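You operate a simulated robot arm through the tools that you are given. There is no shell and no other tool.

You run a simulated robot arm. Do the job below in one go: nothing can be reset, and whatever is moved stays where it is left.

JOB
Put things in order on the top of the cream table. At the end: the white milk bottle from the top of the cream table stands where the yellow block (marked "SKIP") stood; the beige sandwich from the top of the cream table stands where the clear tub (marked "RICE") stood; the yellow block stands where the beige sandwich stood; the clear tub from the top of the cream table stands where the teal carton stood; the teal carton is in the silver metal bucket; whatever was shut is shut again. Leave all else as you found it, and nothing knocked over. Set down upright: teal carton.

Only the result counts: the job must be done as asked and must still hold three seconds after the hand-in. Knocking over, shifting, dropping, spilling or breaking anything else fails it.

ROBOT AND FRAMES
A 6-joint arm with a two-finger parallel gripper, fixed in place. Base frame: the origin is at the foot of the arm, x ahead of it, y to its left, z up; the work surface is at about z = 740. Readings come in mm, rad, newtons and seconds.
With the tool pointing down near the work surface it reaches from about 260 to 680 mm from the base axis. Its first joint turns from -1.152 to 1.152 rad. Payload 2.9 kg.
The TCP is the grasp point between the finger pads, 30 mm short of the fingertips. In the tool frame z runs along the fingers and y along their closing line. Largest opening 110 mm; finger width 20, thickness 10; the body of the gripper, 48 by 112 mm, starts 55 mm behind the TCP.
Orientation is that of the tool frame in the base frame, as a unit quaternion [w, x, y, z]. With the fingers straight down and closing along the base's y, the tool's x points along the base's -x, its y along +y and its z along -z.

CONTROLS
- The arm moves only by the tool step_arm. Its argument "series" is text: rows parted by semicolons, each of 7 numbers parted by spaces: the opening in per cent of the stroke, from 0 (shut) to 100 (fully open), then the shift along the tool's x, y, z in mm, then the turn, a rotation vector about the tool's x, y, z in rad. In form: claw x y z rx ry rz; .... A call has 1 to 20 rows; each row shifts and turns the commanded pose from where the row before left it, along the tool's axes as they then stand. Rows are played at 5 a second. More than 50 mm and 0.15 rad between two rows, or a gripper value outside its range, and nothing of the call is played. A pose out of reach is approached as far as the arm can. The call stops where the force on the tool passes 40 N (or 10 N more than at its start, if that is more) or the arm is blocked; 0.2 s more then pass. Each finger travels about 108 mm/s and halts on what it meets, pressing with about 23 N; the grip force reading is that of the motor and also rises with nothing between the fingers. The clock runs only during rows and for 0.2 s after the last one: add rows that do not move to give the fingers time. The reply holds the time, the measured pose of the TCP, the force on the tool along the base axes, the opening and the grip force, in the units named above and with some noise, with the torque about the TCP (base axes, N m) and any sound that the robot's microphone picked up, and new pictures: "pictures" is both (left out), scene, wrist or none.
- Cameras (640 x 400 px; columns grow to the right, rows downward): "scene" is fixed at [82.6, 428.9, 1407.2]; the picture's right is [-0.76, -0.65, 0.00], its down [-0.24, 0.28, -0.93] and it looks along [0.61, -0.70, -0.37] (base axes); focal length 281 px, centre (320, 200). "wrist" rides on the gripper at [72, 17, -103] in the tool frame; the picture's right is [-0.23, 0.97, 0.00], its down [-0.76, -0.18, -0.62] and it looks along [-0.61, -0.14, 0.78] (tool axes); focal length 222 px, centre (320, 200). There is no depth. A picture from a camera that has moved, and an enlarged one, comes with that camera's place and axes in the base frame and with its lens.
- enlarge(camera, box): a new picture of the part [left, top, right, bottom] of that camera's present view, enlarged. It takes no simulated time.
- close_job(): hands the job in; it is judged then, once.

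Places have to be worked out from the pictures, the camera data and where the tool is seen. Open the gripper and draw the arm clear of the work before you hand the job in, unless the task says otherwise.

The tools are called as name(argument=value, ...) on one line, values as JSON. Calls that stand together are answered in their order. step_arm: Moves the arm, as the interface text tells. Its arguments: {"type":"object","properties":{"series":{"type":"string"},"pictures":{"type":"string","enum":["both","scene","wrist","none"]}},"required":["series"]} The other tools are called the same way: enlarge (camera, box) takes an enlarged picture of a part of a camera's view; close_job () hands the job in.

At the start:

```text
t: 0.0
eef_pos: [331.4, -263.4, 1271.8]
orientation: [0.001, 0.0, 1.0, -0.001]
wrist_force: [-0.5, 0.5, 0.1]
torque: [0.03, 0.0, 0.02]
gripper_width: 110.0
gripper_force: 0.1
```

scene: 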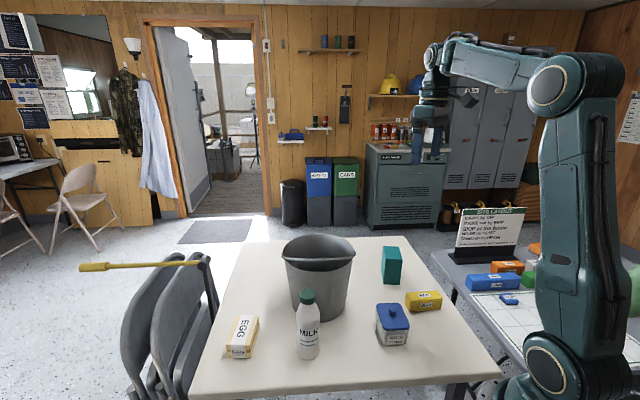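
wrist: 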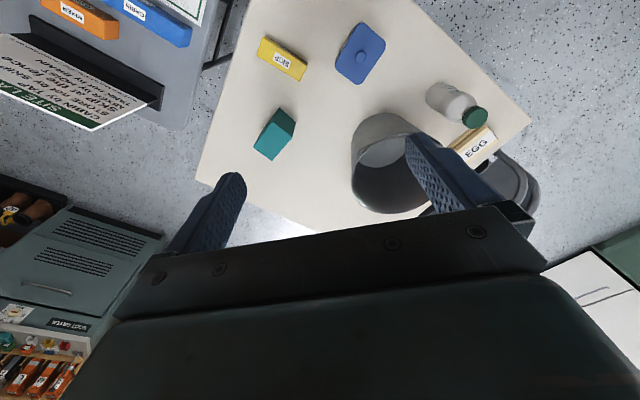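

I see the table with bucket, teal carton, yellow block, clear tub with blue lid, milk bottle and egg sandwich. I enlarge the views first to measure places.

enlarge(camera="scene", box=[190, 220, 510, 400])

enlarge(camera="wrist", box=[190, 0, 550, 225])

```text
2.00 times, centred on (350, 310) of scene
camera zoom: at [82.6, 428.9, 1407.2], right [-0.76, -0.65, 0.0], down [-0.24, 0.28, -0.93], along [0.61, -0.7, -0.37], focal length 561 px, centre (260, -20)
```

zoom: 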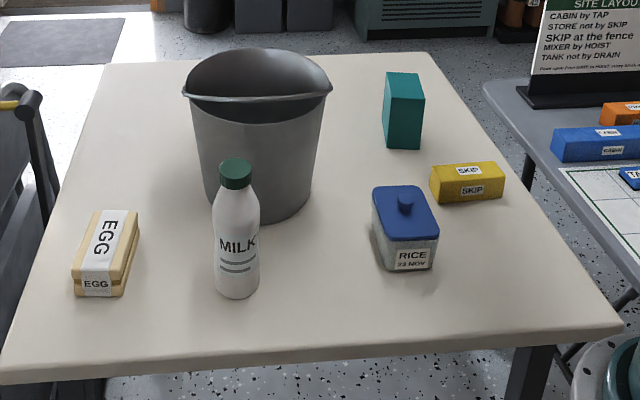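

```text
1.78 times, centred on (370, 112) of wrist
camera zoom: at [258.9, -247.9, 1374.6], right [0.23, 0.97, 0.0], down [0.76, -0.18, 0.62], along [0.61, -0.14, -0.78], focal length 395 px, centre (231, 356)
```

zoom: 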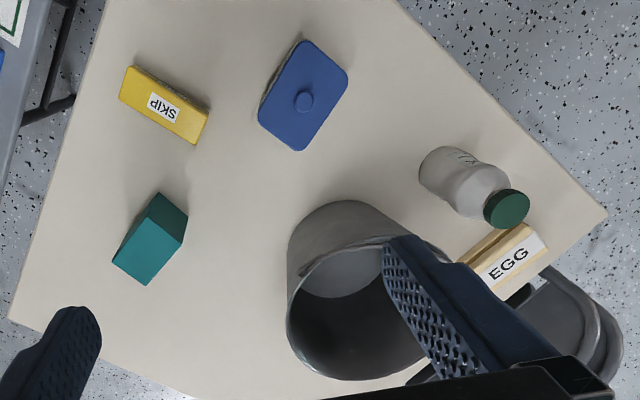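

The rough places are: milk (463,34), block (302,-352), carton (438,-387), tub (324,-173), egg (631,127) and bucket (548,-110). I zoom in on each for better corners.

enlarge(camera="wrist", box=[230, 10, 400, 170])

enlarge(camera="scene", box=[370, 235, 450, 285])

enlarge(camera="scene", box=[365, 285, 461, 345])

enlarge(camera="scene", box=[270, 225, 366, 285])

enlarge(camera="scene", box=[215, 280, 343, 360])

```text
2.50 times, centred on (315, 90) of wrist
camera zoom: at [258.9, -247.9, 1374.6], right [0.23, 0.97, 0.0], down [0.76, -0.18, 0.62], along [0.61, -0.14, -0.78], focal length 555 px, centre (332, 475)
```

zoom: 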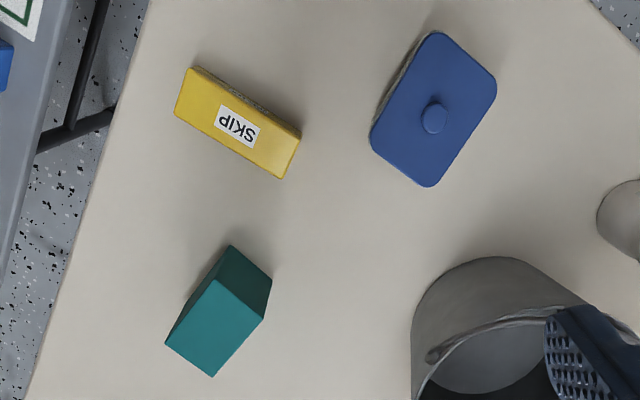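

```text
8.00 times, centred on (410, 260) of scene
camera zoom: at [82.6, 428.9, 1407.2], right [-0.76, -0.65, 0.0], down [-0.24, 0.28, -0.93], along [0.61, -0.7, -0.37], focal length 2246 px, centre (-400, -280)
```

zoom: 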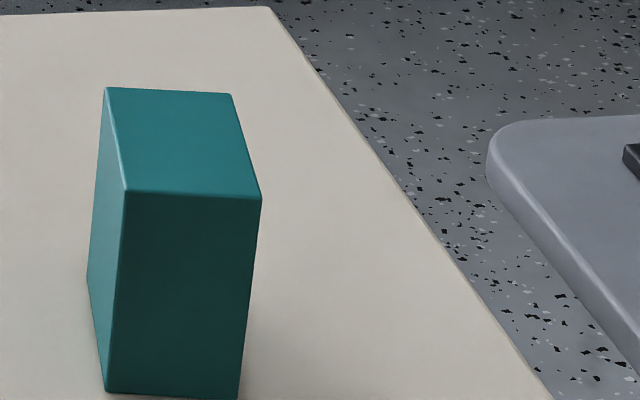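

```text
6.67 times, centred on (413, 315) of scene
camera zoom: at [82.6, 428.9, 1407.2], right [-0.76, -0.65, 0.0], down [-0.24, 0.28, -0.93], along [0.61, -0.7, -0.37], focal length 1871 px, centre (-300, -567)
```

zoom: 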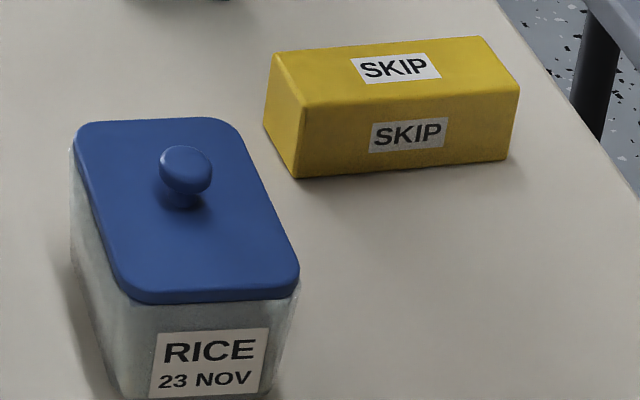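

```text
6.67 times, centred on (318, 255) of scene
camera zoom: at [82.6, 428.9, 1407.2], right [-0.76, -0.65, 0.0], down [-0.24, 0.28, -0.93], along [0.61, -0.7, -0.37], focal length 1871 px, centre (333, -167)
```

zoom: 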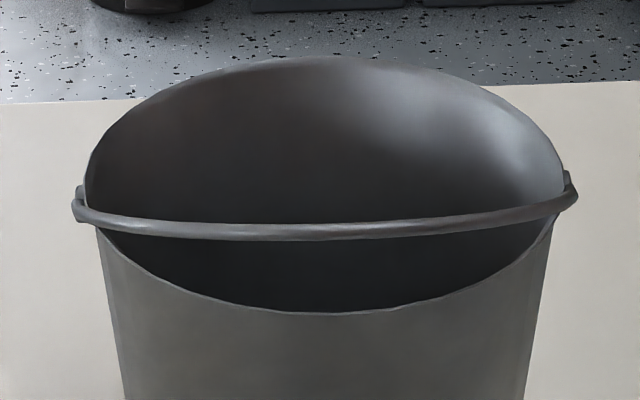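

```text
5.00 times, centred on (279, 320) of scene
camera zoom: at [82.6, 428.9, 1407.2], right [-0.76, -0.65, 0.0], down [-0.24, 0.28, -0.93], along [0.61, -0.7, -0.37], focal length 1404 px, centre (525, -400)
```

zoom: 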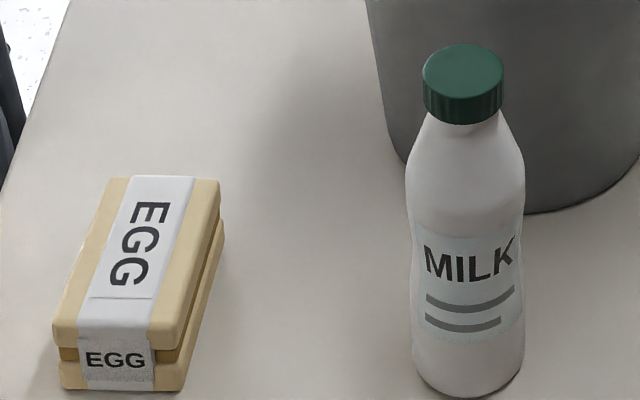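

Triangulating the tub knob from both cameras gives (334,-179,826), with the two heights agreeing within about 1 mm, so the camera data is good. I lower the wrist camera for a close view of the tub and block.

step_arm(series="100 10.2 18.9 37 0 0 0;100 10.2 18.9 37 0 0 0;100 10.2 18.9 37 0 0 0;100 10.2 18.9 37 0 0 0;100 10.2 18.9 37 0 0 0;100 10.2 18.9 37 0 0 0;100 0 0 0 0 0 0;100 0 0 0 0 0 0")

```text
t: 1.8
eef_pos: [267.3, -149.6, 1047.0]
orientation: [0.001, 0.0, 1.0, -0.001]
wrist_force: [0.5, 0.4, -0.1]
torque: [-0.01, 0.05, 0.0]
gripper_width: 110.1
gripper_force: 0.0
camera wrist: at [195.5, -134.7, 1151.4], right [0.23, 0.97, 0.0], down [0.76, -0.18, 0.62], along [0.61, -0.14, -0.78], focal length 222 px, centre (320, 200)
```

scene: 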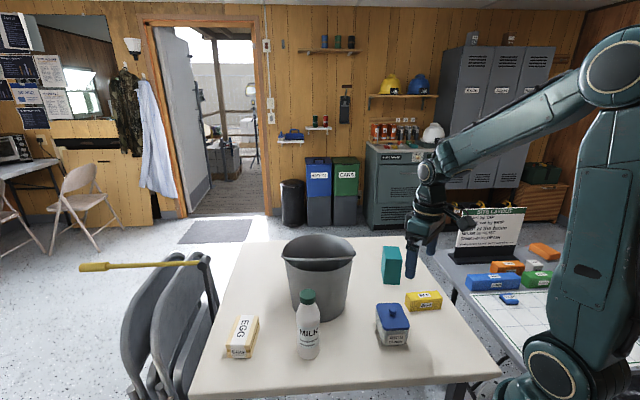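
wrist: 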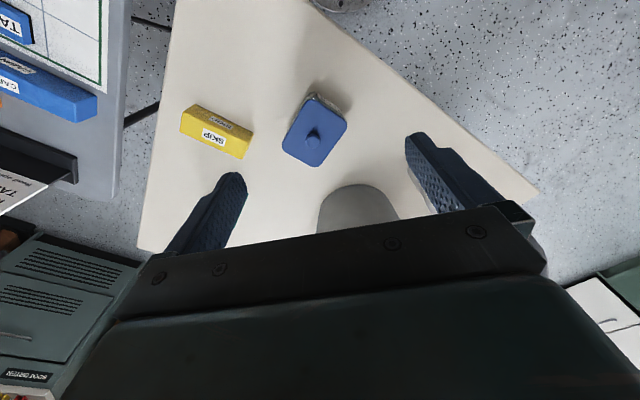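

The tub and block are now closer. I enlarge both to get corners.

enlarge(camera="wrist", box=[270, 80, 366, 180])

enlarge(camera="wrist", box=[170, 90, 266, 170])

enlarge(camera="scene", box=[368, 295, 424, 355])

```text
4.00 times, centred on (318, 130) of wrist
camera zoom: at [195.5, -134.7, 1151.4], right [0.23, 0.97, 0.0], down [0.76, -0.18, 0.62], along [0.61, -0.14, -0.78], focal length 888 px, centre (328, 480)
```

zoom: 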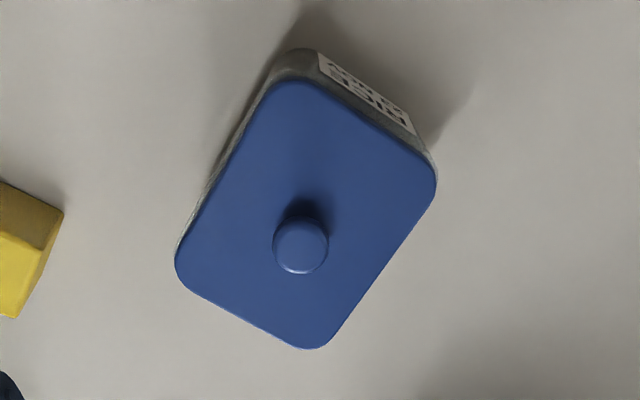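

```text
5.00 times, centred on (218, 130) of wrist
camera zoom: at [195.5, -134.7, 1151.4], right [0.23, 0.97, 0.0], down [0.76, -0.18, 0.62], along [0.61, -0.14, -0.78], focal length 1111 px, centre (830, 550)
```

zoom: 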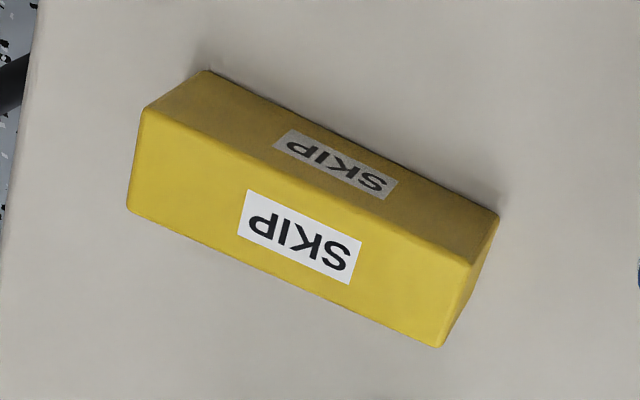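

```text
6.67 times, centred on (396, 325) of scene
camera zoom: at [82.6, 428.9, 1407.2], right [-0.76, -0.65, 0.0], down [-0.24, 0.28, -0.93], along [0.61, -0.7, -0.37], focal length 1871 px, centre (-187, -633)
```

zoom: 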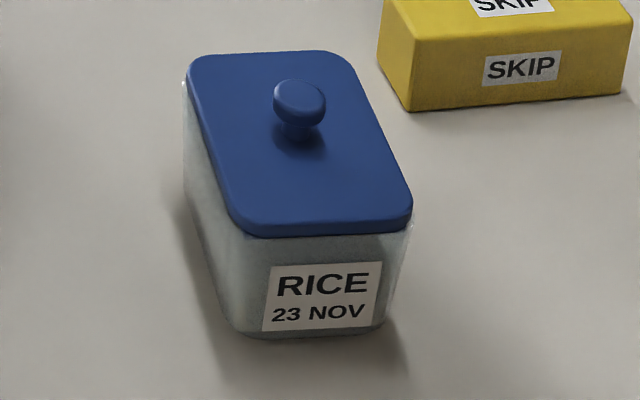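

From the corners I get: tub lid centre (336,-179), 78 x 100, short axis at 44°. Block centre is (305,-348), long axis at 48°, and carton top centre is (459,-414), 57 x 85 x 110, short axis at 35°. Next I look down into the bucket and at the milk and sandwich.

step_arm(series="100 -33.2 17.4 -25.8 0 0 0;100 -33.2 17.4 -25.8 0 0 0;100 -33.2 17.4 -25.8 0 0 0;100 -33.2 17.4 -25.8 0 0 0;100 0 0 0 0 0 0;100 0 0 0 0 0 0")

```text
t: 3.2
eef_pos: [402.1, -79.9, 1153.4]
orientation: [0.0, 0.001, 1.0, 0.001]
wrist_force: [-0.2, 0.5, -0.6]
torque: [-0.01, -0.03, 0.0]
gripper_width: 109.9
gripper_force: 0.1
camera wrist: at [329.6, -65.2, 1256.6], right [0.23, 0.97, 0.0], down [0.76, -0.18, 0.62], along [0.61, -0.14, -0.78], focal length 222 px, centre (320, 200)
```

scene: 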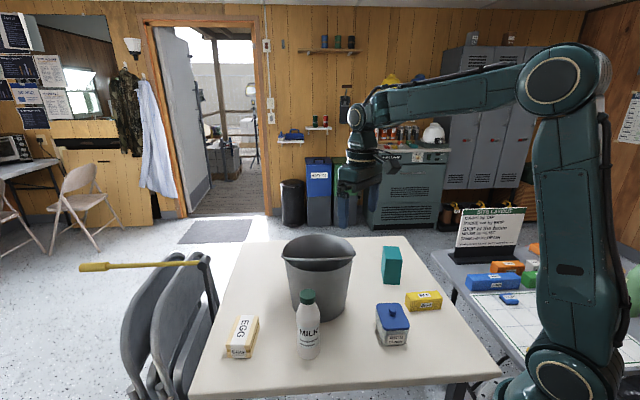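
wrist: 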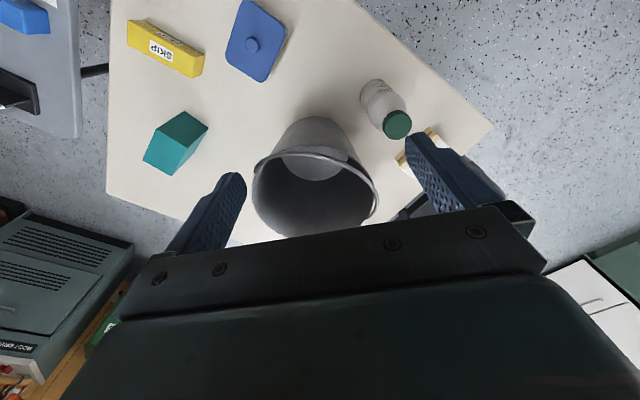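

enlarge(camera="wrist", box=[230, 105, 400, 245])

enlarge(camera="wrist", box=[345, 70, 445, 180])

enlarge(camera="wrist", box=[125, 90, 225, 190])

```text
2.86 times, centred on (315, 175) of wrist
camera zoom: at [329.6, -65.2, 1256.6], right [0.23, 0.97, 0.0], down [0.76, -0.18, 0.62], along [0.61, -0.14, -0.78], focal length 635 px, centre (334, 271)
```

zoom: 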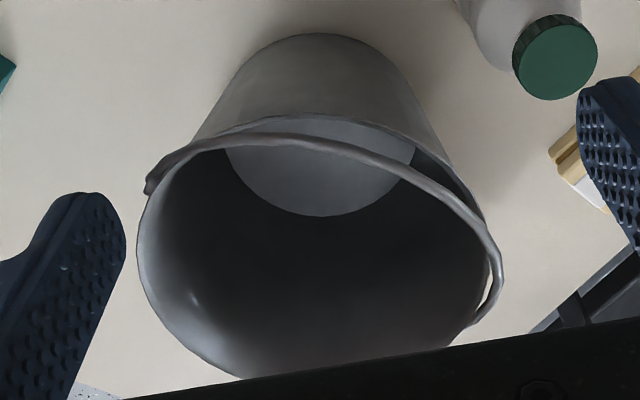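

```text
3.64 times, centred on (395, 125) of wrist
camera zoom: at [329.6, -65.2, 1256.6], right [0.23, 0.97, 0.0], down [0.76, -0.18, 0.62], along [0.61, -0.14, -0.78], focal length 808 px, centre (47, 473)
```

zoom: 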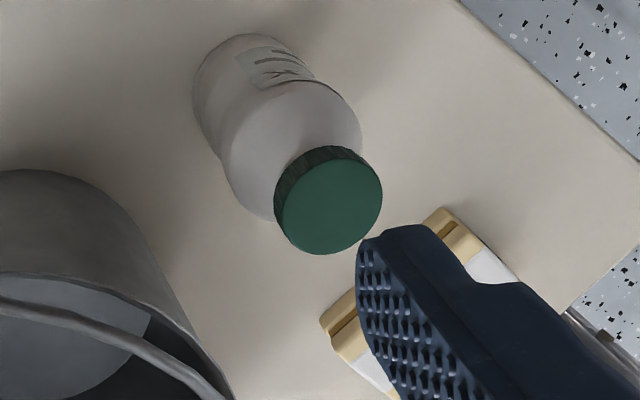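

```text
4.00 times, centred on (175, 140) of wrist
camera zoom: at [329.6, -65.2, 1256.6], right [0.23, 0.97, 0.0], down [0.76, -0.18, 0.62], along [0.61, -0.14, -0.78], focal length 888 px, centre (900, 440)
```

zoom: 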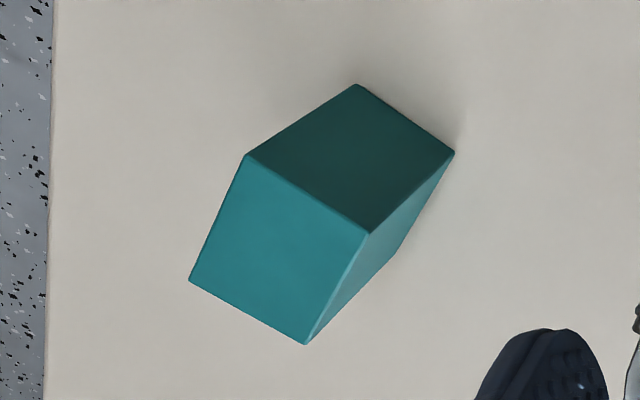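

Bucket rim centre comes out near (573,-138), z about 939, floor radius about 88. The bail leans toward the scene camera, just above the rim. Carton centre refined to (460,-416.5); I go above it and turn the fingers to its short axis.

step_arm(series="100 -7.2 -42.06 19.1 0 0 0;100 -7.2 -42.06 19.1 0 0 0;100 -7.2 -42.06 19.1 0 0 0;100 -7.2 -42.06 19.1 0 0 0;100 -7.2 -42.06 19.1 0 0 0;100 -7.2 -42.06 19.1 0 0 0;100 -7.2 -42.06 19.1 0 0 0;100 -7.2 -42.06 19.1 0 0 0;100 0 0 0 0 0 0.1376;100 0 0 0 0 0 0.1376;100 0 0 0 0 0 0.1376;100 0 0 0 0 0 0.1376;100 0 0 0 0 0 0.1376;100 0 0 0 0 0 0.1376;100 0 0 0 0 0 0.1376;100 0 0 0 0 0 0;100 0 0 0 0 0 0")

```text
t: 6.8
eef_pos: [460.3, -418.1, 999.9]
orientation: [-0.001, 0.463, 0.886, 0.0]
wrist_force: [0.1, -0.1, 0.9]
torque: [0.01, 0.02, 0.02]
gripper_width: 109.8
gripper_force: 0.1
camera wrist: at [432.9, -349.8, 1103.4], right [0.93, 0.37, 0.0], down [0.29, -0.73, 0.62], along [0.23, -0.58, -0.78], focal length 222 px, centre (320, 200)
```

scene: 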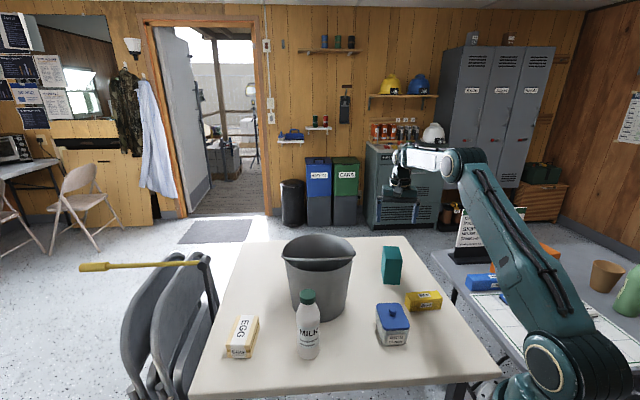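
wrist: 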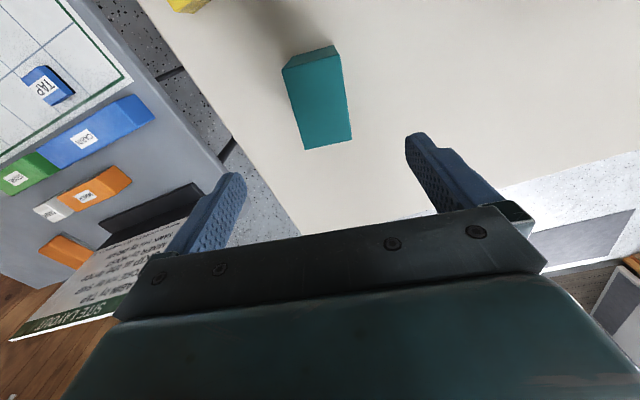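

The tool yaw is as planned. I enlarge the carton from here to check centring before going down.

enlarge(camera="wrist", box=[260, 30, 380, 160])

```text
3.08 times, centred on (320, 95) of wrist
camera zoom: at [432.9, -349.8, 1103.4], right [0.93, 0.37, 0.0], down [0.29, -0.73, 0.62], along [0.23, -0.58, -0.78], focal length 684 px, centre (320, 523)
```

zoom: 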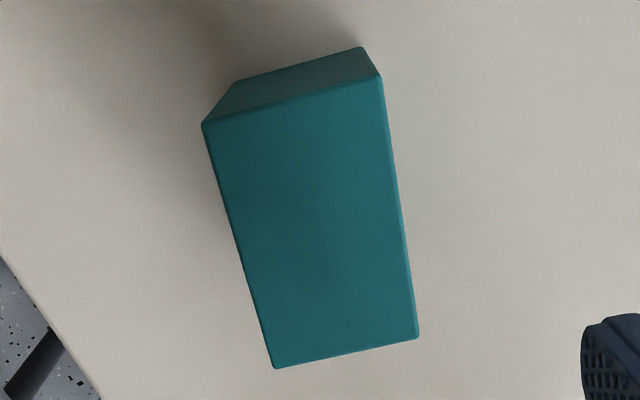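

The carton centre checks out at (460.5,-419), right under the tool. I descend to z 815 and grip.

step_arm(series="100 0 -0.5 46.25 0 0 0;100 0 0 46.25 0 0 0;100 0 0 46.25 0 0 0;100 0 0 46.25 0 0 0;100 0 0 0 0 0 0;100 0 0 0 0 0 0;30 0 0 0 0 0 0;30 0 0 0 0 0 0;30 0 0 0 0 0 0;30 0 0 0 0 0 0")

```text
t: 9.0
eef_pos: [459.6, -420.6, 815.6]
orientation: [0.0, 0.462, 0.887, 0.001]
wrist_force: [-0.4, 0.0, 0.0]
torque: [-0.07, -0.03, 0.01]
gripper_width: 59.9
gripper_force: 23.0
camera wrist: at [432.1, -351.7, 918.9], right [0.93, 0.37, 0.0], down [0.29, -0.73, 0.62], along [0.23, -0.58, -0.78], focal length 222 px, centre (320, 200)
```

scene: 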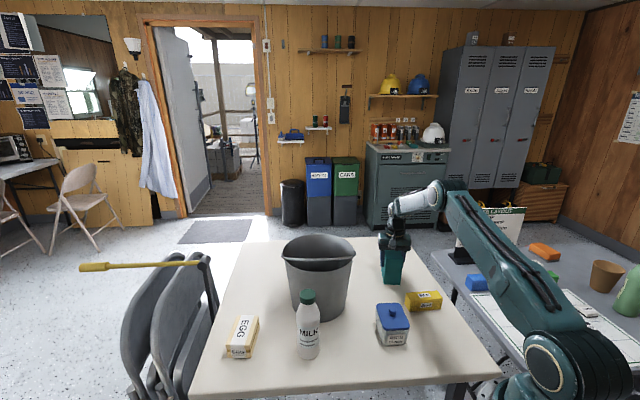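
wrist: 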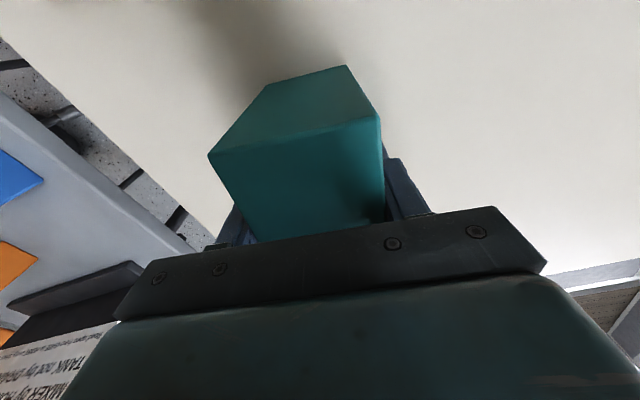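

The carton is held (59.9 mm, 23 N). I lift it well above the bail and carry it over the bucket mouth.

step_arm(series="30 0 0 -30 0 0 0;30 0 0 -48 0 0 0;30 0 0 -48 0 0 0;30 0 0 -48 0 0 0;30 0 0 -48 0 0 0;30 0 0 -48 0 0 0;30 22 36.1 0 0 0 0;30 22 36.1 0 0 0 0;30 22 36.1 0 0 0 0;30 22 36.1 0 0 0 0;30 22 36.1 0 0 0 0;30 22 36.1 0 0 0 0;30 22 36.1 0 0 0 0;30 0 0 0 0 0 0;30 0 0 0 0 0 0;30 0 0 0 0 0 0")

```text
t: 12.4
eef_pos: [579.2, -145.8, 1083.3]
orientation: [0.0, 0.462, 0.887, -0.001]
wrist_force: [1.3, 1.1, -0.1]
torque: [0.02, 0.04, -0.02]
gripper_width: 32.9
gripper_force: 0.1
camera wrist: at [550.7, -77.6, 1187.4], right [0.93, 0.37, 0.0], down [0.29, -0.73, 0.62], along [0.23, -0.58, -0.78], focal length 222 px, centre (320, 200)
```

scene: 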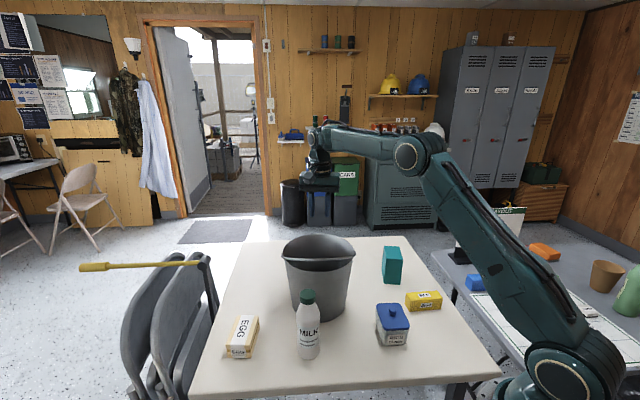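
wrist: 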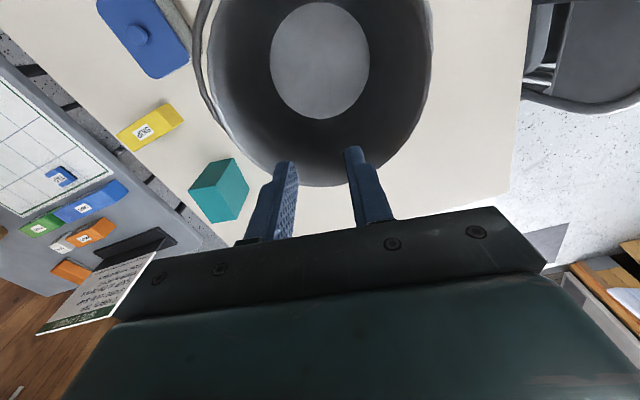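

The grip slipped: the gripper closed to 33 mm with nothing in it, and the carton still stands near its old place. I check whether it moved and use the good view of the bucket.

enlarge(camera="scene", box=[370, 235, 450, 285])

enlarge(camera="wrist", box=[170, 140, 270, 230])

enlarge(camera="wrist", box=[180, 0, 440, 200])

```text
8.00 times, centred on (410, 260) of scene
camera zoom: at [82.6, 428.9, 1407.2], right [-0.76, -0.65, 0.0], down [-0.24, 0.28, -0.93], along [0.61, -0.7, -0.37], focal length 2246 px, centre (-400, -280)
```

zoom: 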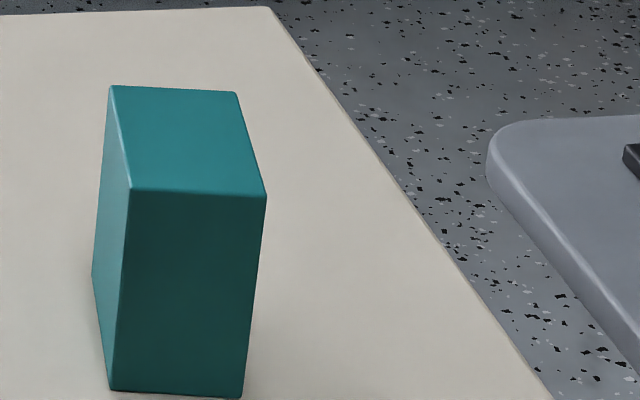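

```text
4.44 times, centred on (220, 185) of wrist
camera zoom: at [550.7, -77.6, 1187.4], right [0.93, 0.37, 0.0], down [0.29, -0.73, 0.62], along [0.23, -0.58, -0.78], focal length 987 px, centre (764, 267)
```

zoom: 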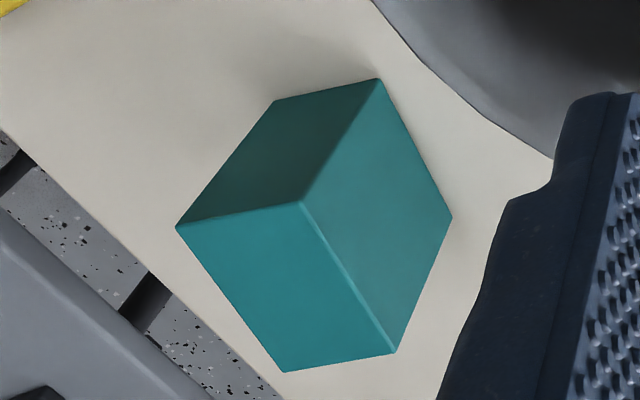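

```text
2.00 times, centred on (310, 100) of wrist
camera zoom: at [550.7, -77.6, 1187.4], right [0.93, 0.37, 0.0], down [0.29, -0.73, 0.62], along [0.23, -0.58, -0.78], focal length 444 px, centre (340, 400)
```

zoom: 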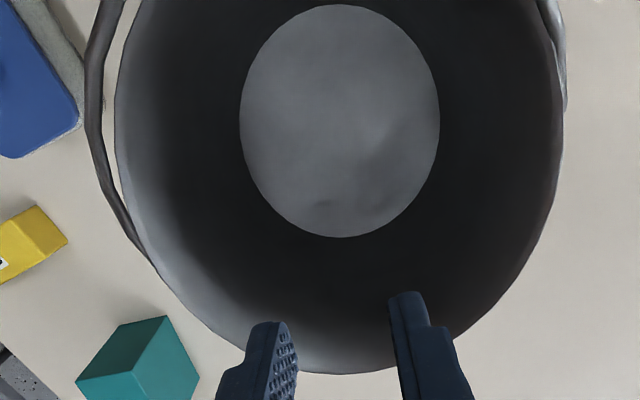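

The carton is upright, shifted only about 2 mm to (459,-421). I return, grip deeper with the fingers commanded fully shut, and test with a small slow lift.

step_arm(series="100 -22 -36.1 0 0 0 0;100 -22 -36.1 0 0 0 0;100 -22 -36.1 0 0 0 0;100 -22 -36.1 0 0 0 0;100 -22 -36.1 0 0 0 0;100 -22 -36.1 0 0 0 0;100 -22 -36.1 0 0 0 0;100 0 0 46.5 0 0 0;100 0 0 46.5 0 0 0;100 0 0 46.5 0 0 0;100 0 0 46.5 0 0 0;100 0 0 46.5 0 0 0;100 0 0 46.5 0 0 0;100 0 0 0 0 0 0;0 0 0 0 0 0 0;0 0 0 0 0 0 0;0 0 0 0 0 0 0;0 0 0 0 0 0 0;0 0 0 0 0 0 0", pictures="none")

step_arm(series="0 0 0 -2 0 0 0;0 0 0 -2 0 0 0;0 0 0 -2 0 0 0;0 0 0 -2 0 0 0;0 0 0 -2 0 0 0;0 0 0 0 0 0 0")

```text
t: 16.4
eef_pos: [459.4, -418.6, 804.0]
orientation: [0.0, 0.462, 0.887, 0.0]
wrist_force: [0.2, 0.4, -0.2]
torque: [0.02, 0.03, -0.01]
gripper_width: 59.7
gripper_force: 22.7
```

```text
t: 17.8
eef_pos: [459.8, -417.0, 815.9]
orientation: [0.0, 0.463, 0.886, 0.0]
wrist_force: [0.3, -0.4, -1.8]
torque: [-0.01, 0.01, 0.01]
gripper_width: 60.0
gripper_force: 22.6
camera wrist: at [432.4, -349.7, 918.8], right [0.93, 0.37, 0.0], down [0.29, -0.73, 0.62], along [0.23, -0.58, -0.78], focal length 222 px, centre (320, 200)
```

scene: 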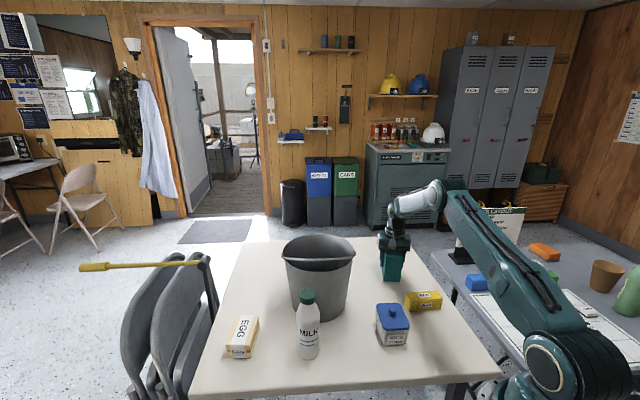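
wrist: 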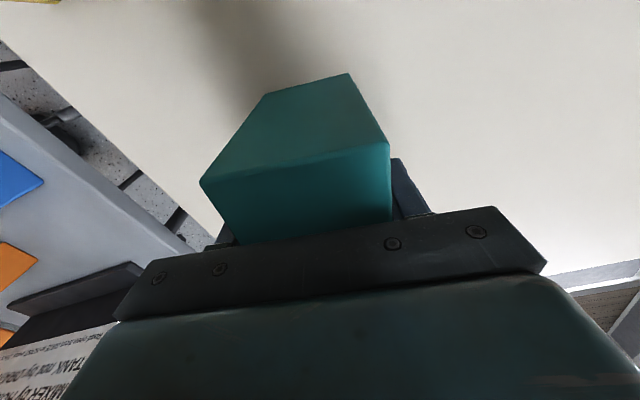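

This time it holds: the carton has risen with the gripper and about 2 N hangs on the tool. I lift on more gently and check.

step_arm(series="0 0 0 -10 0 0 0;0 0 0 -15 0 0 0;0 0 0 -20 0 0 0;0 0 0 -20 0 0 0;0 0 0 -20 0 0 0;0 0 0 -20 0 0 0;0 0 0 -20 0 0 0;0 0 0 -20 0 0 0;0 0 0 -20 0 0 0;0 0 0 -20 0 0 0;0 0 0 -20 0 0 0;0 0 0 -20 0 0 0;0 0 0 -20 0 0 0;0 0 0 -20 0 0 0;0 0 0 -10 0 0 0;0 0 0 0 0 0 0")

```text
t: 21.2
eef_pos: [461.5, -416.7, 1091.6]
orientation: [0.0, 0.462, 0.887, 0.0]
wrist_force: [0.1, 0.8, -1.8]
torque: [-0.01, 0.01, -0.01]
gripper_width: 59.9
gripper_force: 22.8
camera wrist: at [433.5, -349.5, 1194.7], right [0.93, 0.37, 0.0], down [0.29, -0.73, 0.62], along [0.23, -0.58, -0.78], focal length 222 px, centre (320, 200)
```

scene: 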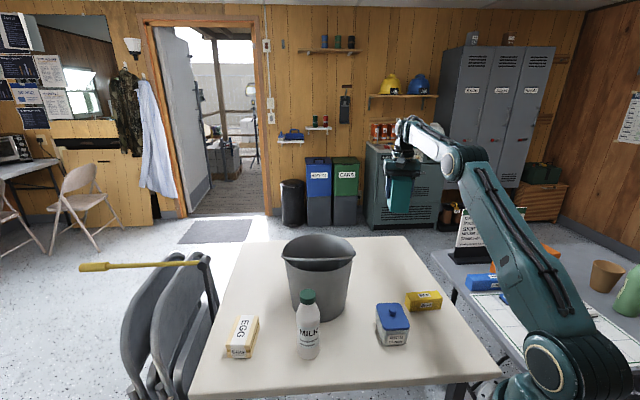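
wrist: 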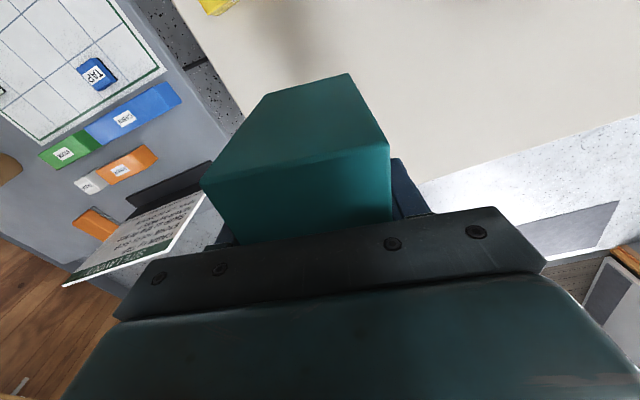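

The carton is firmly held with its bottom at about z 1028. I carry it over the bucket centre, slightly away from the bail.

step_arm(series="0 8 13 0 0 0 0;0 15.7 25.4 0 0 0 0;0 15.7 25.4 0 0 0 0;0 15.7 25.4 0 0 0 0;0 15.7 25.4 0 0 0 0;0 15.7 25.4 0 0 0 0;0 15.7 25.4 0 0 0 0;0 15.7 25.4 0 0 0 0;0 15.7 25.4 0 0 0 0;0 15.7 25.4 0 0 0 0;0 8 13 0 0 0 0;0 0 0 0 0 0 0;0 0 0 0 0 0 0")

```text
t: 24.0
eef_pos: [578.0, -143.7, 1089.5]
orientation: [0.001, 0.463, 0.886, 0.0]
wrist_force: [-0.7, 0.5, -1.8]
torque: [0.02, -0.02, -0.02]
gripper_width: 59.9
gripper_force: 23.1
camera wrist: at [551.7, -75.4, 1194.0], right [0.93, 0.37, 0.0], down [0.29, -0.73, 0.62], along [0.23, -0.58, -0.78], focal length 222 px, centre (320, 200)
```

scene: 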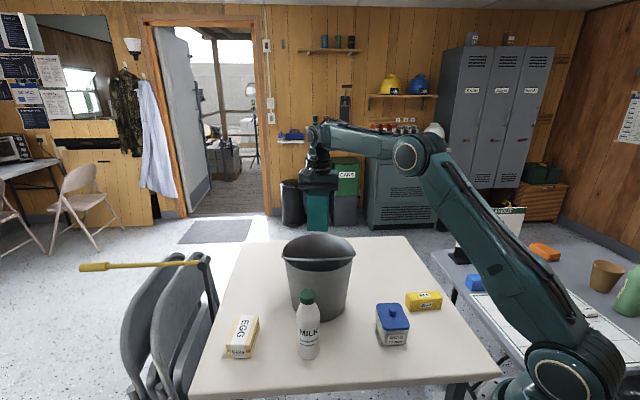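
wrist: 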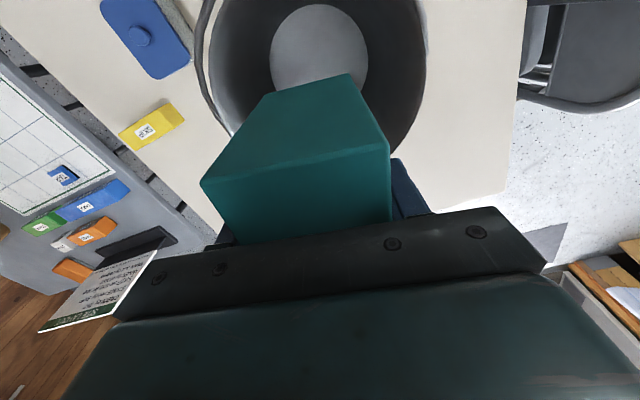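

Over the centre at (578,-144). I lower in 20 mm rows to z≈850, with the force guard active.

step_arm(series="0 0 0 20 0 0 0;0 0 0 20 0 0 0;0 0 0 20 0 0 0;0 0 0 20 0 0 0;0 0 0 20 0 0 0;0 0 0 20 0 0 0;0 0 0 20 0 0 0;0 0 0 20 0 0 0;0 0 0 20 0 0 0;0 0 0 20 0 0 0;0 0 0 20 0 0 0;0 0 0 20 0 0 0;0 0 0 0 0 0 0")

```text
t: 26.8
eef_pos: [579.0, -145.4, 848.4]
orientation: [0.0, 0.463, 0.886, -0.001]
wrist_force: [-0.1, 0.3, -2.0]
torque: [0.01, -0.01, -0.03]
gripper_width: 59.7
gripper_force: 22.8
camera wrist: at [550.8, -76.6, 952.9], right [0.93, 0.37, 0.0], down [0.29, -0.73, 0.62], along [0.23, -0.58, -0.78], focal length 222 px, centre (320, 200)
```

scene: 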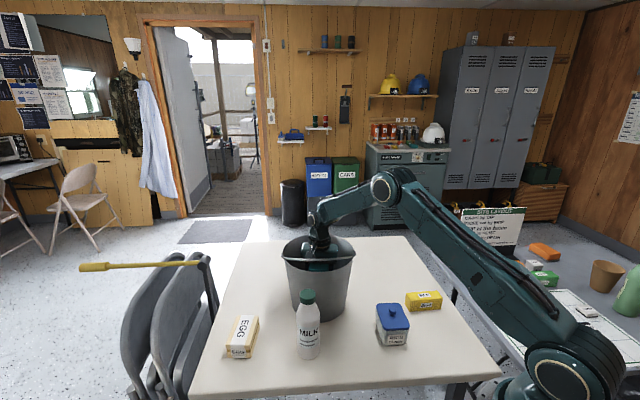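
wrist: 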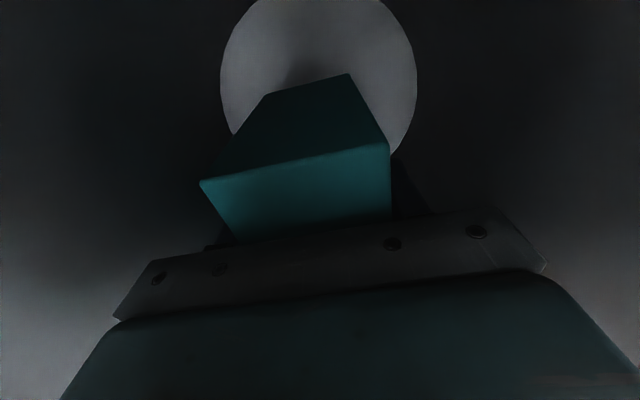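

Inside the bucket without contact, carton bottom at about z 785. I lower further in small steps to near the floor.

step_arm(series="0 0 0 6 0 0 0;0 0 0 6 0 0 0;0 0 0 6 0 0 0;0 0 0 6 0 0 0;0 0 0 6 0 0 0;0 0 0 4 0 0 0;0 0 0 0 0 0 0", pictures="none")

step_arm(series="0 0 0 2 0 0 0;0 0 0 0 0 0 0", pictures="none")

step_arm(series="0 0 0 2 0 0 0;0 0 0 0 0 0 0", pictures="wrist")

```text
t: 28.4
eef_pos: [578.8, -142.8, 816.6]
orientation: [0.0, 0.463, 0.886, 0.0]
wrist_force: [-0.4, 0.1, -1.7]
torque: [0.03, -0.01, 0.0]
gripper_width: 60.0
gripper_force: 22.3
```

```text
t: 29.0
eef_pos: [579.0, -144.7, 814.7]
orientation: [0.0, 0.462, 0.887, 0.0]
wrist_force: [0.1, -0.1, -1.8]
torque: [-0.02, 0.02, 0.01]
gripper_width: 59.7
gripper_force: 23.6
```

```text
t: 29.6
eef_pos: [578.7, -145.7, 812.6]
orientation: [0.0, 0.463, 0.886, 0.001]
wrist_force: [-0.1, 0.1, -2.0]
torque: [-0.02, 0.02, 0.0]
gripper_width: 59.7
gripper_force: 23.1
camera wrist: at [551.3, -76.1, 915.8], right [0.93, 0.37, 0.0], down [0.29, -0.73, 0.62], along [0.23, -0.58, -0.78], focal length 222 px, centre (320, 200)
```

wrist: 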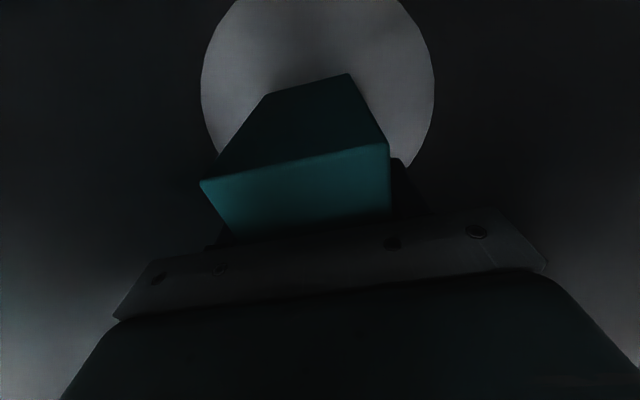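

No contact yet (weight still -2 N). I continue 2 mm at a time.

step_arm(series="0 0 0 2 0 0 0;0 0 0 0 0 0 0", pictures="none")

step_arm(series="0 0 0 2 0 0 0;0 0 0 0 0 0 0", pictures="none")

step_arm(series="0 0 0 2 0 0 0;0 0 0 0 0 0 0", pictures="none")

```text
t: 30.2
eef_pos: [579.4, -144.1, 809.3]
orientation: [0.0, 0.462, 0.887, 0.0]
wrist_force: [-0.2, -1.6, -1.2]
torque: [0.07, 0.0, -0.01]
gripper_width: 59.8
gripper_force: 23.2
```

```text
t: 30.8
eef_pos: [579.8, -144.0, 809.8]
orientation: [0.001, 0.462, 0.887, 0.0]
wrist_force: [-1.0, -0.5, 13.9]
torque: [0.29, 0.53, -0.02]
gripper_width: 60.0
gripper_force: 22.8
```

```text
t: 31.4
eef_pos: [578.9, -144.1, 807.7]
orientation: [0.002, 0.463, 0.886, 0.0]
wrist_force: [0.1, 1.2, 18.5]
torque: [-0.21, 0.22, -0.04]
gripper_width: 60.1
gripper_force: 23.0
```

The carton stands on the bucket floor (force +18 N). I ease up 2 mm, open moderately, and withdraw straight up.

step_arm(series="0 0 0 -2 0 0 0;0 0 0 0 0 0 0;70 0 0 0 0 0 0;75 0 0 0 0 0 0;75 0 0 0 0 0 0;75 0 0 0 0 0 0;75 0 0 -8 0 0 0;75 0 0 -15 0 0 0;75 0 0 -20 0 0 0;75 0 0 -25 0 0 0;75 0 0 -30 0 0 0;75 0 0 -40 0 0 0;75 0 0 -40 0 0 0;75 0 0 -40 0 0 0;75 0 0 -40 0 0 0;75 0 0 0 0 0 0")

```text
t: 34.8
eef_pos: [577.8, -145.8, 1066.1]
orientation: [0.0, 0.463, 0.886, 0.0]
wrist_force: [-0.3, 0.3, 0.2]
torque: [0.01, 0.02, 0.04]
gripper_width: 82.3
gripper_force: 0.1
camera wrist: at [550.6, -77.3, 1170.1], right [0.93, 0.37, 0.0], down [0.29, -0.73, 0.62], along [0.23, -0.58, -0.78], focal length 222 px, centre (320, 200)
```

scene: 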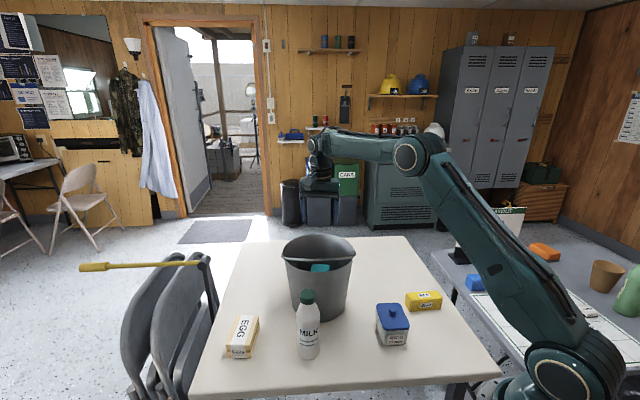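
wrist: 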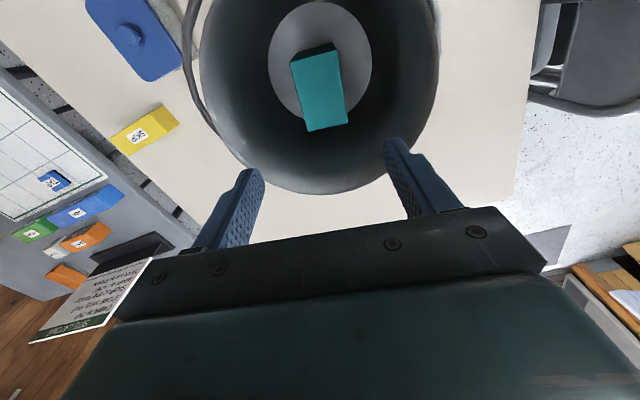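

The carton stands upright in the bucket. Next the tub: I move above (336,-179) at z≈1000 and turn the fingers to its short axis (44°).

step_arm(series="100 18.5 -36.25 0 0 0 0;100 18.5 -36.25 0 0 0 0;100 18.5 -36.25 0 0 0 0;100 18.5 -36.25 0 0 0 0;100 18.5 -36.25 0 0 0 0;100 18.5 -36.25 0 0 0 0;100 0 0 33 0 0 -0.0775;100 0 0 33 0 0 -0.0775;100 0 0 0 0 0 0;100 0 0 0 0 0 0")

```text
t: 37.0
eef_pos: [334.9, -176.8, 1000.6]
orientation: [0.0, 0.392, 0.92, 0.0]
wrist_force: [-0.2, -0.3, 0.2]
torque: [0.01, 0.0, -0.01]
gripper_width: 110.1
gripper_force: 0.1
camera wrist: at [297.8, -113.2, 1104.1], right [0.86, 0.51, 0.0], down [0.4, -0.67, 0.62], along [0.32, -0.54, -0.78], focal length 222 px, centre (320, 200)
```

scene: 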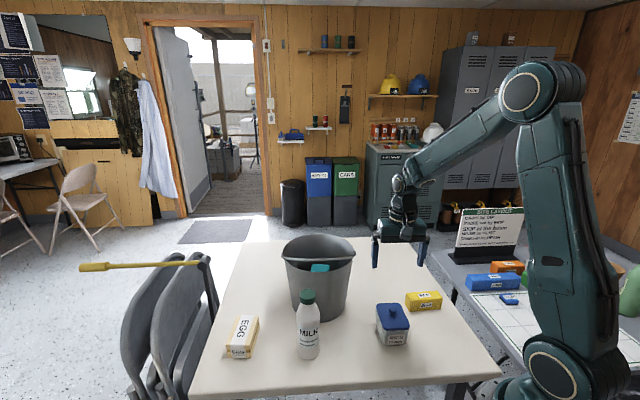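
wrist: 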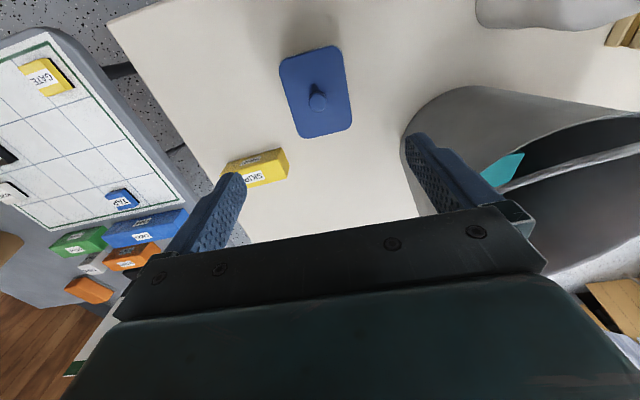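

I enlarge the tub from above to verify centring and how the lid sits on the body.

enlarge(camera="wrist", box=[256, 35, 376, 145])

enlarge(camera="scene", box=[370, 298, 416, 350])

```text
3.64 times, centred on (316, 90) of wrist
camera zoom: at [297.8, -113.2, 1104.1], right [0.86, 0.51, 0.0], down [0.4, -0.67, 0.62], along [0.32, -0.54, -0.78], focal length 808 px, centre (334, 600)
```

zoom: 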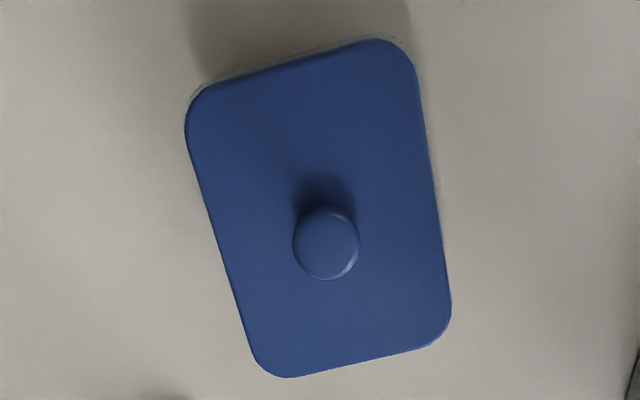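

```text
7.69 times, centred on (393, 324) of scene
camera zoom: at [82.6, 428.9, 1407.2], right [-0.76, -0.65, 0.0], down [-0.24, 0.28, -0.93], along [0.61, -0.7, -0.37], focal length 2159 px, centre (-242, -754)
```

zoom: 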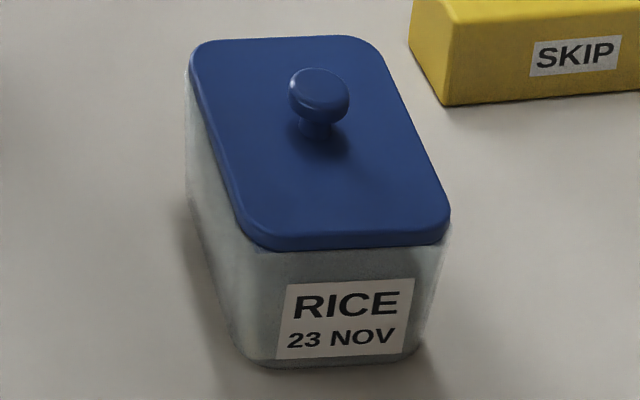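

Tub centre is (334,-179.5), body as wide as the lid, knob top at z≈826. I go down to z≈779 (gripper body just above the knob, pads low on the body) and close.

step_arm(series="100 -1.2 -1.5 44 0 0 0;100 0 0 44 0 0 0;100 0 0 44 0 0 0;100 0 0 44 0 0 0;100 0 0 30 0 0 0;100 0 0 15 0 0 0;100 0 0 0 0 0 0;100 0 0 0 0 0 0;0 0 0 0 0 0 0;0 0 0 0 0 0 0;0 0 0 0 0 0 0;0 0 0 0 0 0 0")

```text
t: 39.6
eef_pos: [336.7, -179.8, 780.5]
orientation: [0.0, 0.392, 0.92, 0.0]
wrist_force: [0.0, -0.5, 0.3]
torque: [-0.01, -0.02, -0.03]
gripper_width: 77.7
gripper_force: 22.7
camera wrist: at [299.5, -116.7, 883.5], right [0.86, 0.51, 0.0], down [0.4, -0.67, 0.62], along [0.32, -0.54, -0.78], focal length 222 px, centre (320, 200)
```

scene: 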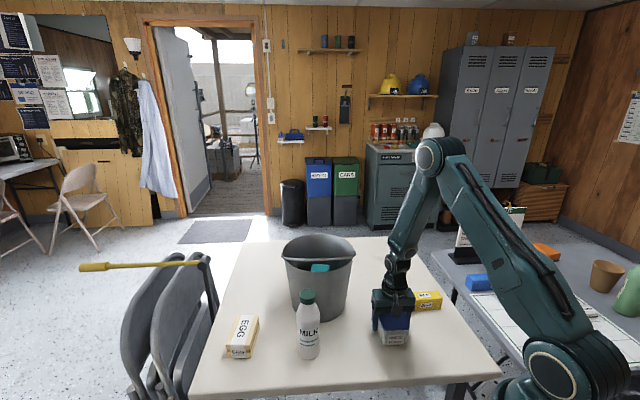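
wrist: 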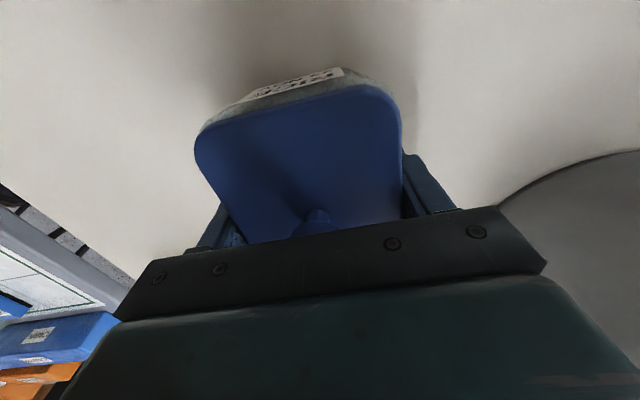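

Gripped at 77.7 mm. I do a slow 6 mm test lift and look whether the body comes along with the lid.

step_arm(series="0 0 0 -1 0 0 0;0 0 0 -1 0 0 0;0 0 0 -2 0 0 0;0 0 0 -2 0 0 0;0 0 0 -2 0 0 0;0 0 0 0 0 0 0")

enlarge(camera="scene", box=[360, 280, 432, 355])

enlarge(camera="wrist", box=[180, 50, 440, 250])

```text
t: 41.0
eef_pos: [336.7, -179.5, 787.8]
orientation: [0.0, 0.392, 0.92, 0.0]
wrist_force: [0.9, -0.5, -3.0]
torque: [0.01, -0.04, 0.0]
gripper_width: 77.3
gripper_force: 23.0
camera wrist: at [299.0, -115.7, 890.6], right [0.86, 0.51, 0.0], down [0.4, -0.67, 0.62], along [0.32, -0.54, -0.78], focal length 222 px, centre (320, 200)
```

scene: 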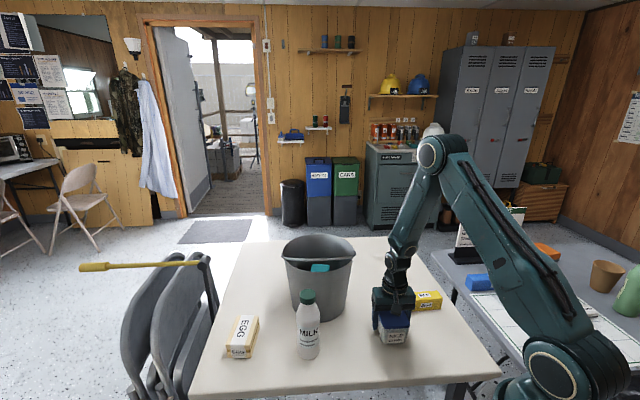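
wrist: 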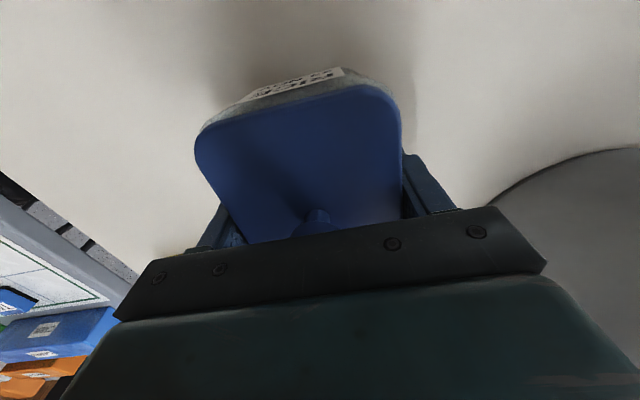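

```text
5.33 times, centred on (396, 318) of scene
camera zoom: at [82.6, 428.9, 1407.2], right [-0.76, -0.65, 0.0], down [-0.24, 0.28, -0.93], along [0.61, -0.7, -0.37], focal length 1497 px, centre (-85, -427)
```

zoom: 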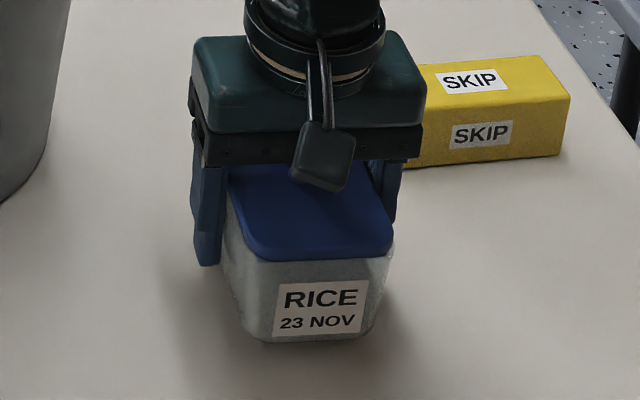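

```text
2.00 times, centred on (310, 150) of wrist
camera zoom: at [299.0, -115.7, 890.6], right [0.86, 0.51, 0.0], down [0.4, -0.67, 0.62], along [0.32, -0.54, -0.78], focal length 444 px, centre (340, 300)
```

zoom: 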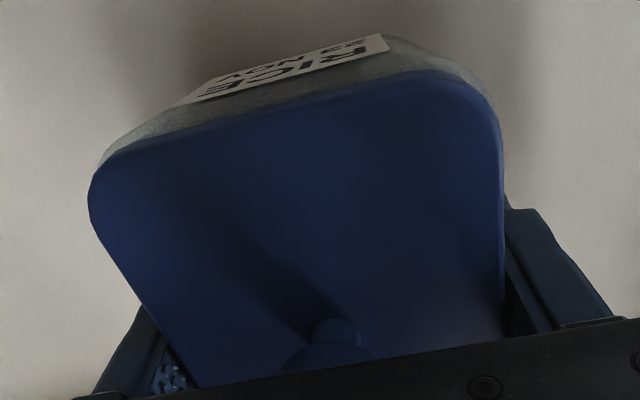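

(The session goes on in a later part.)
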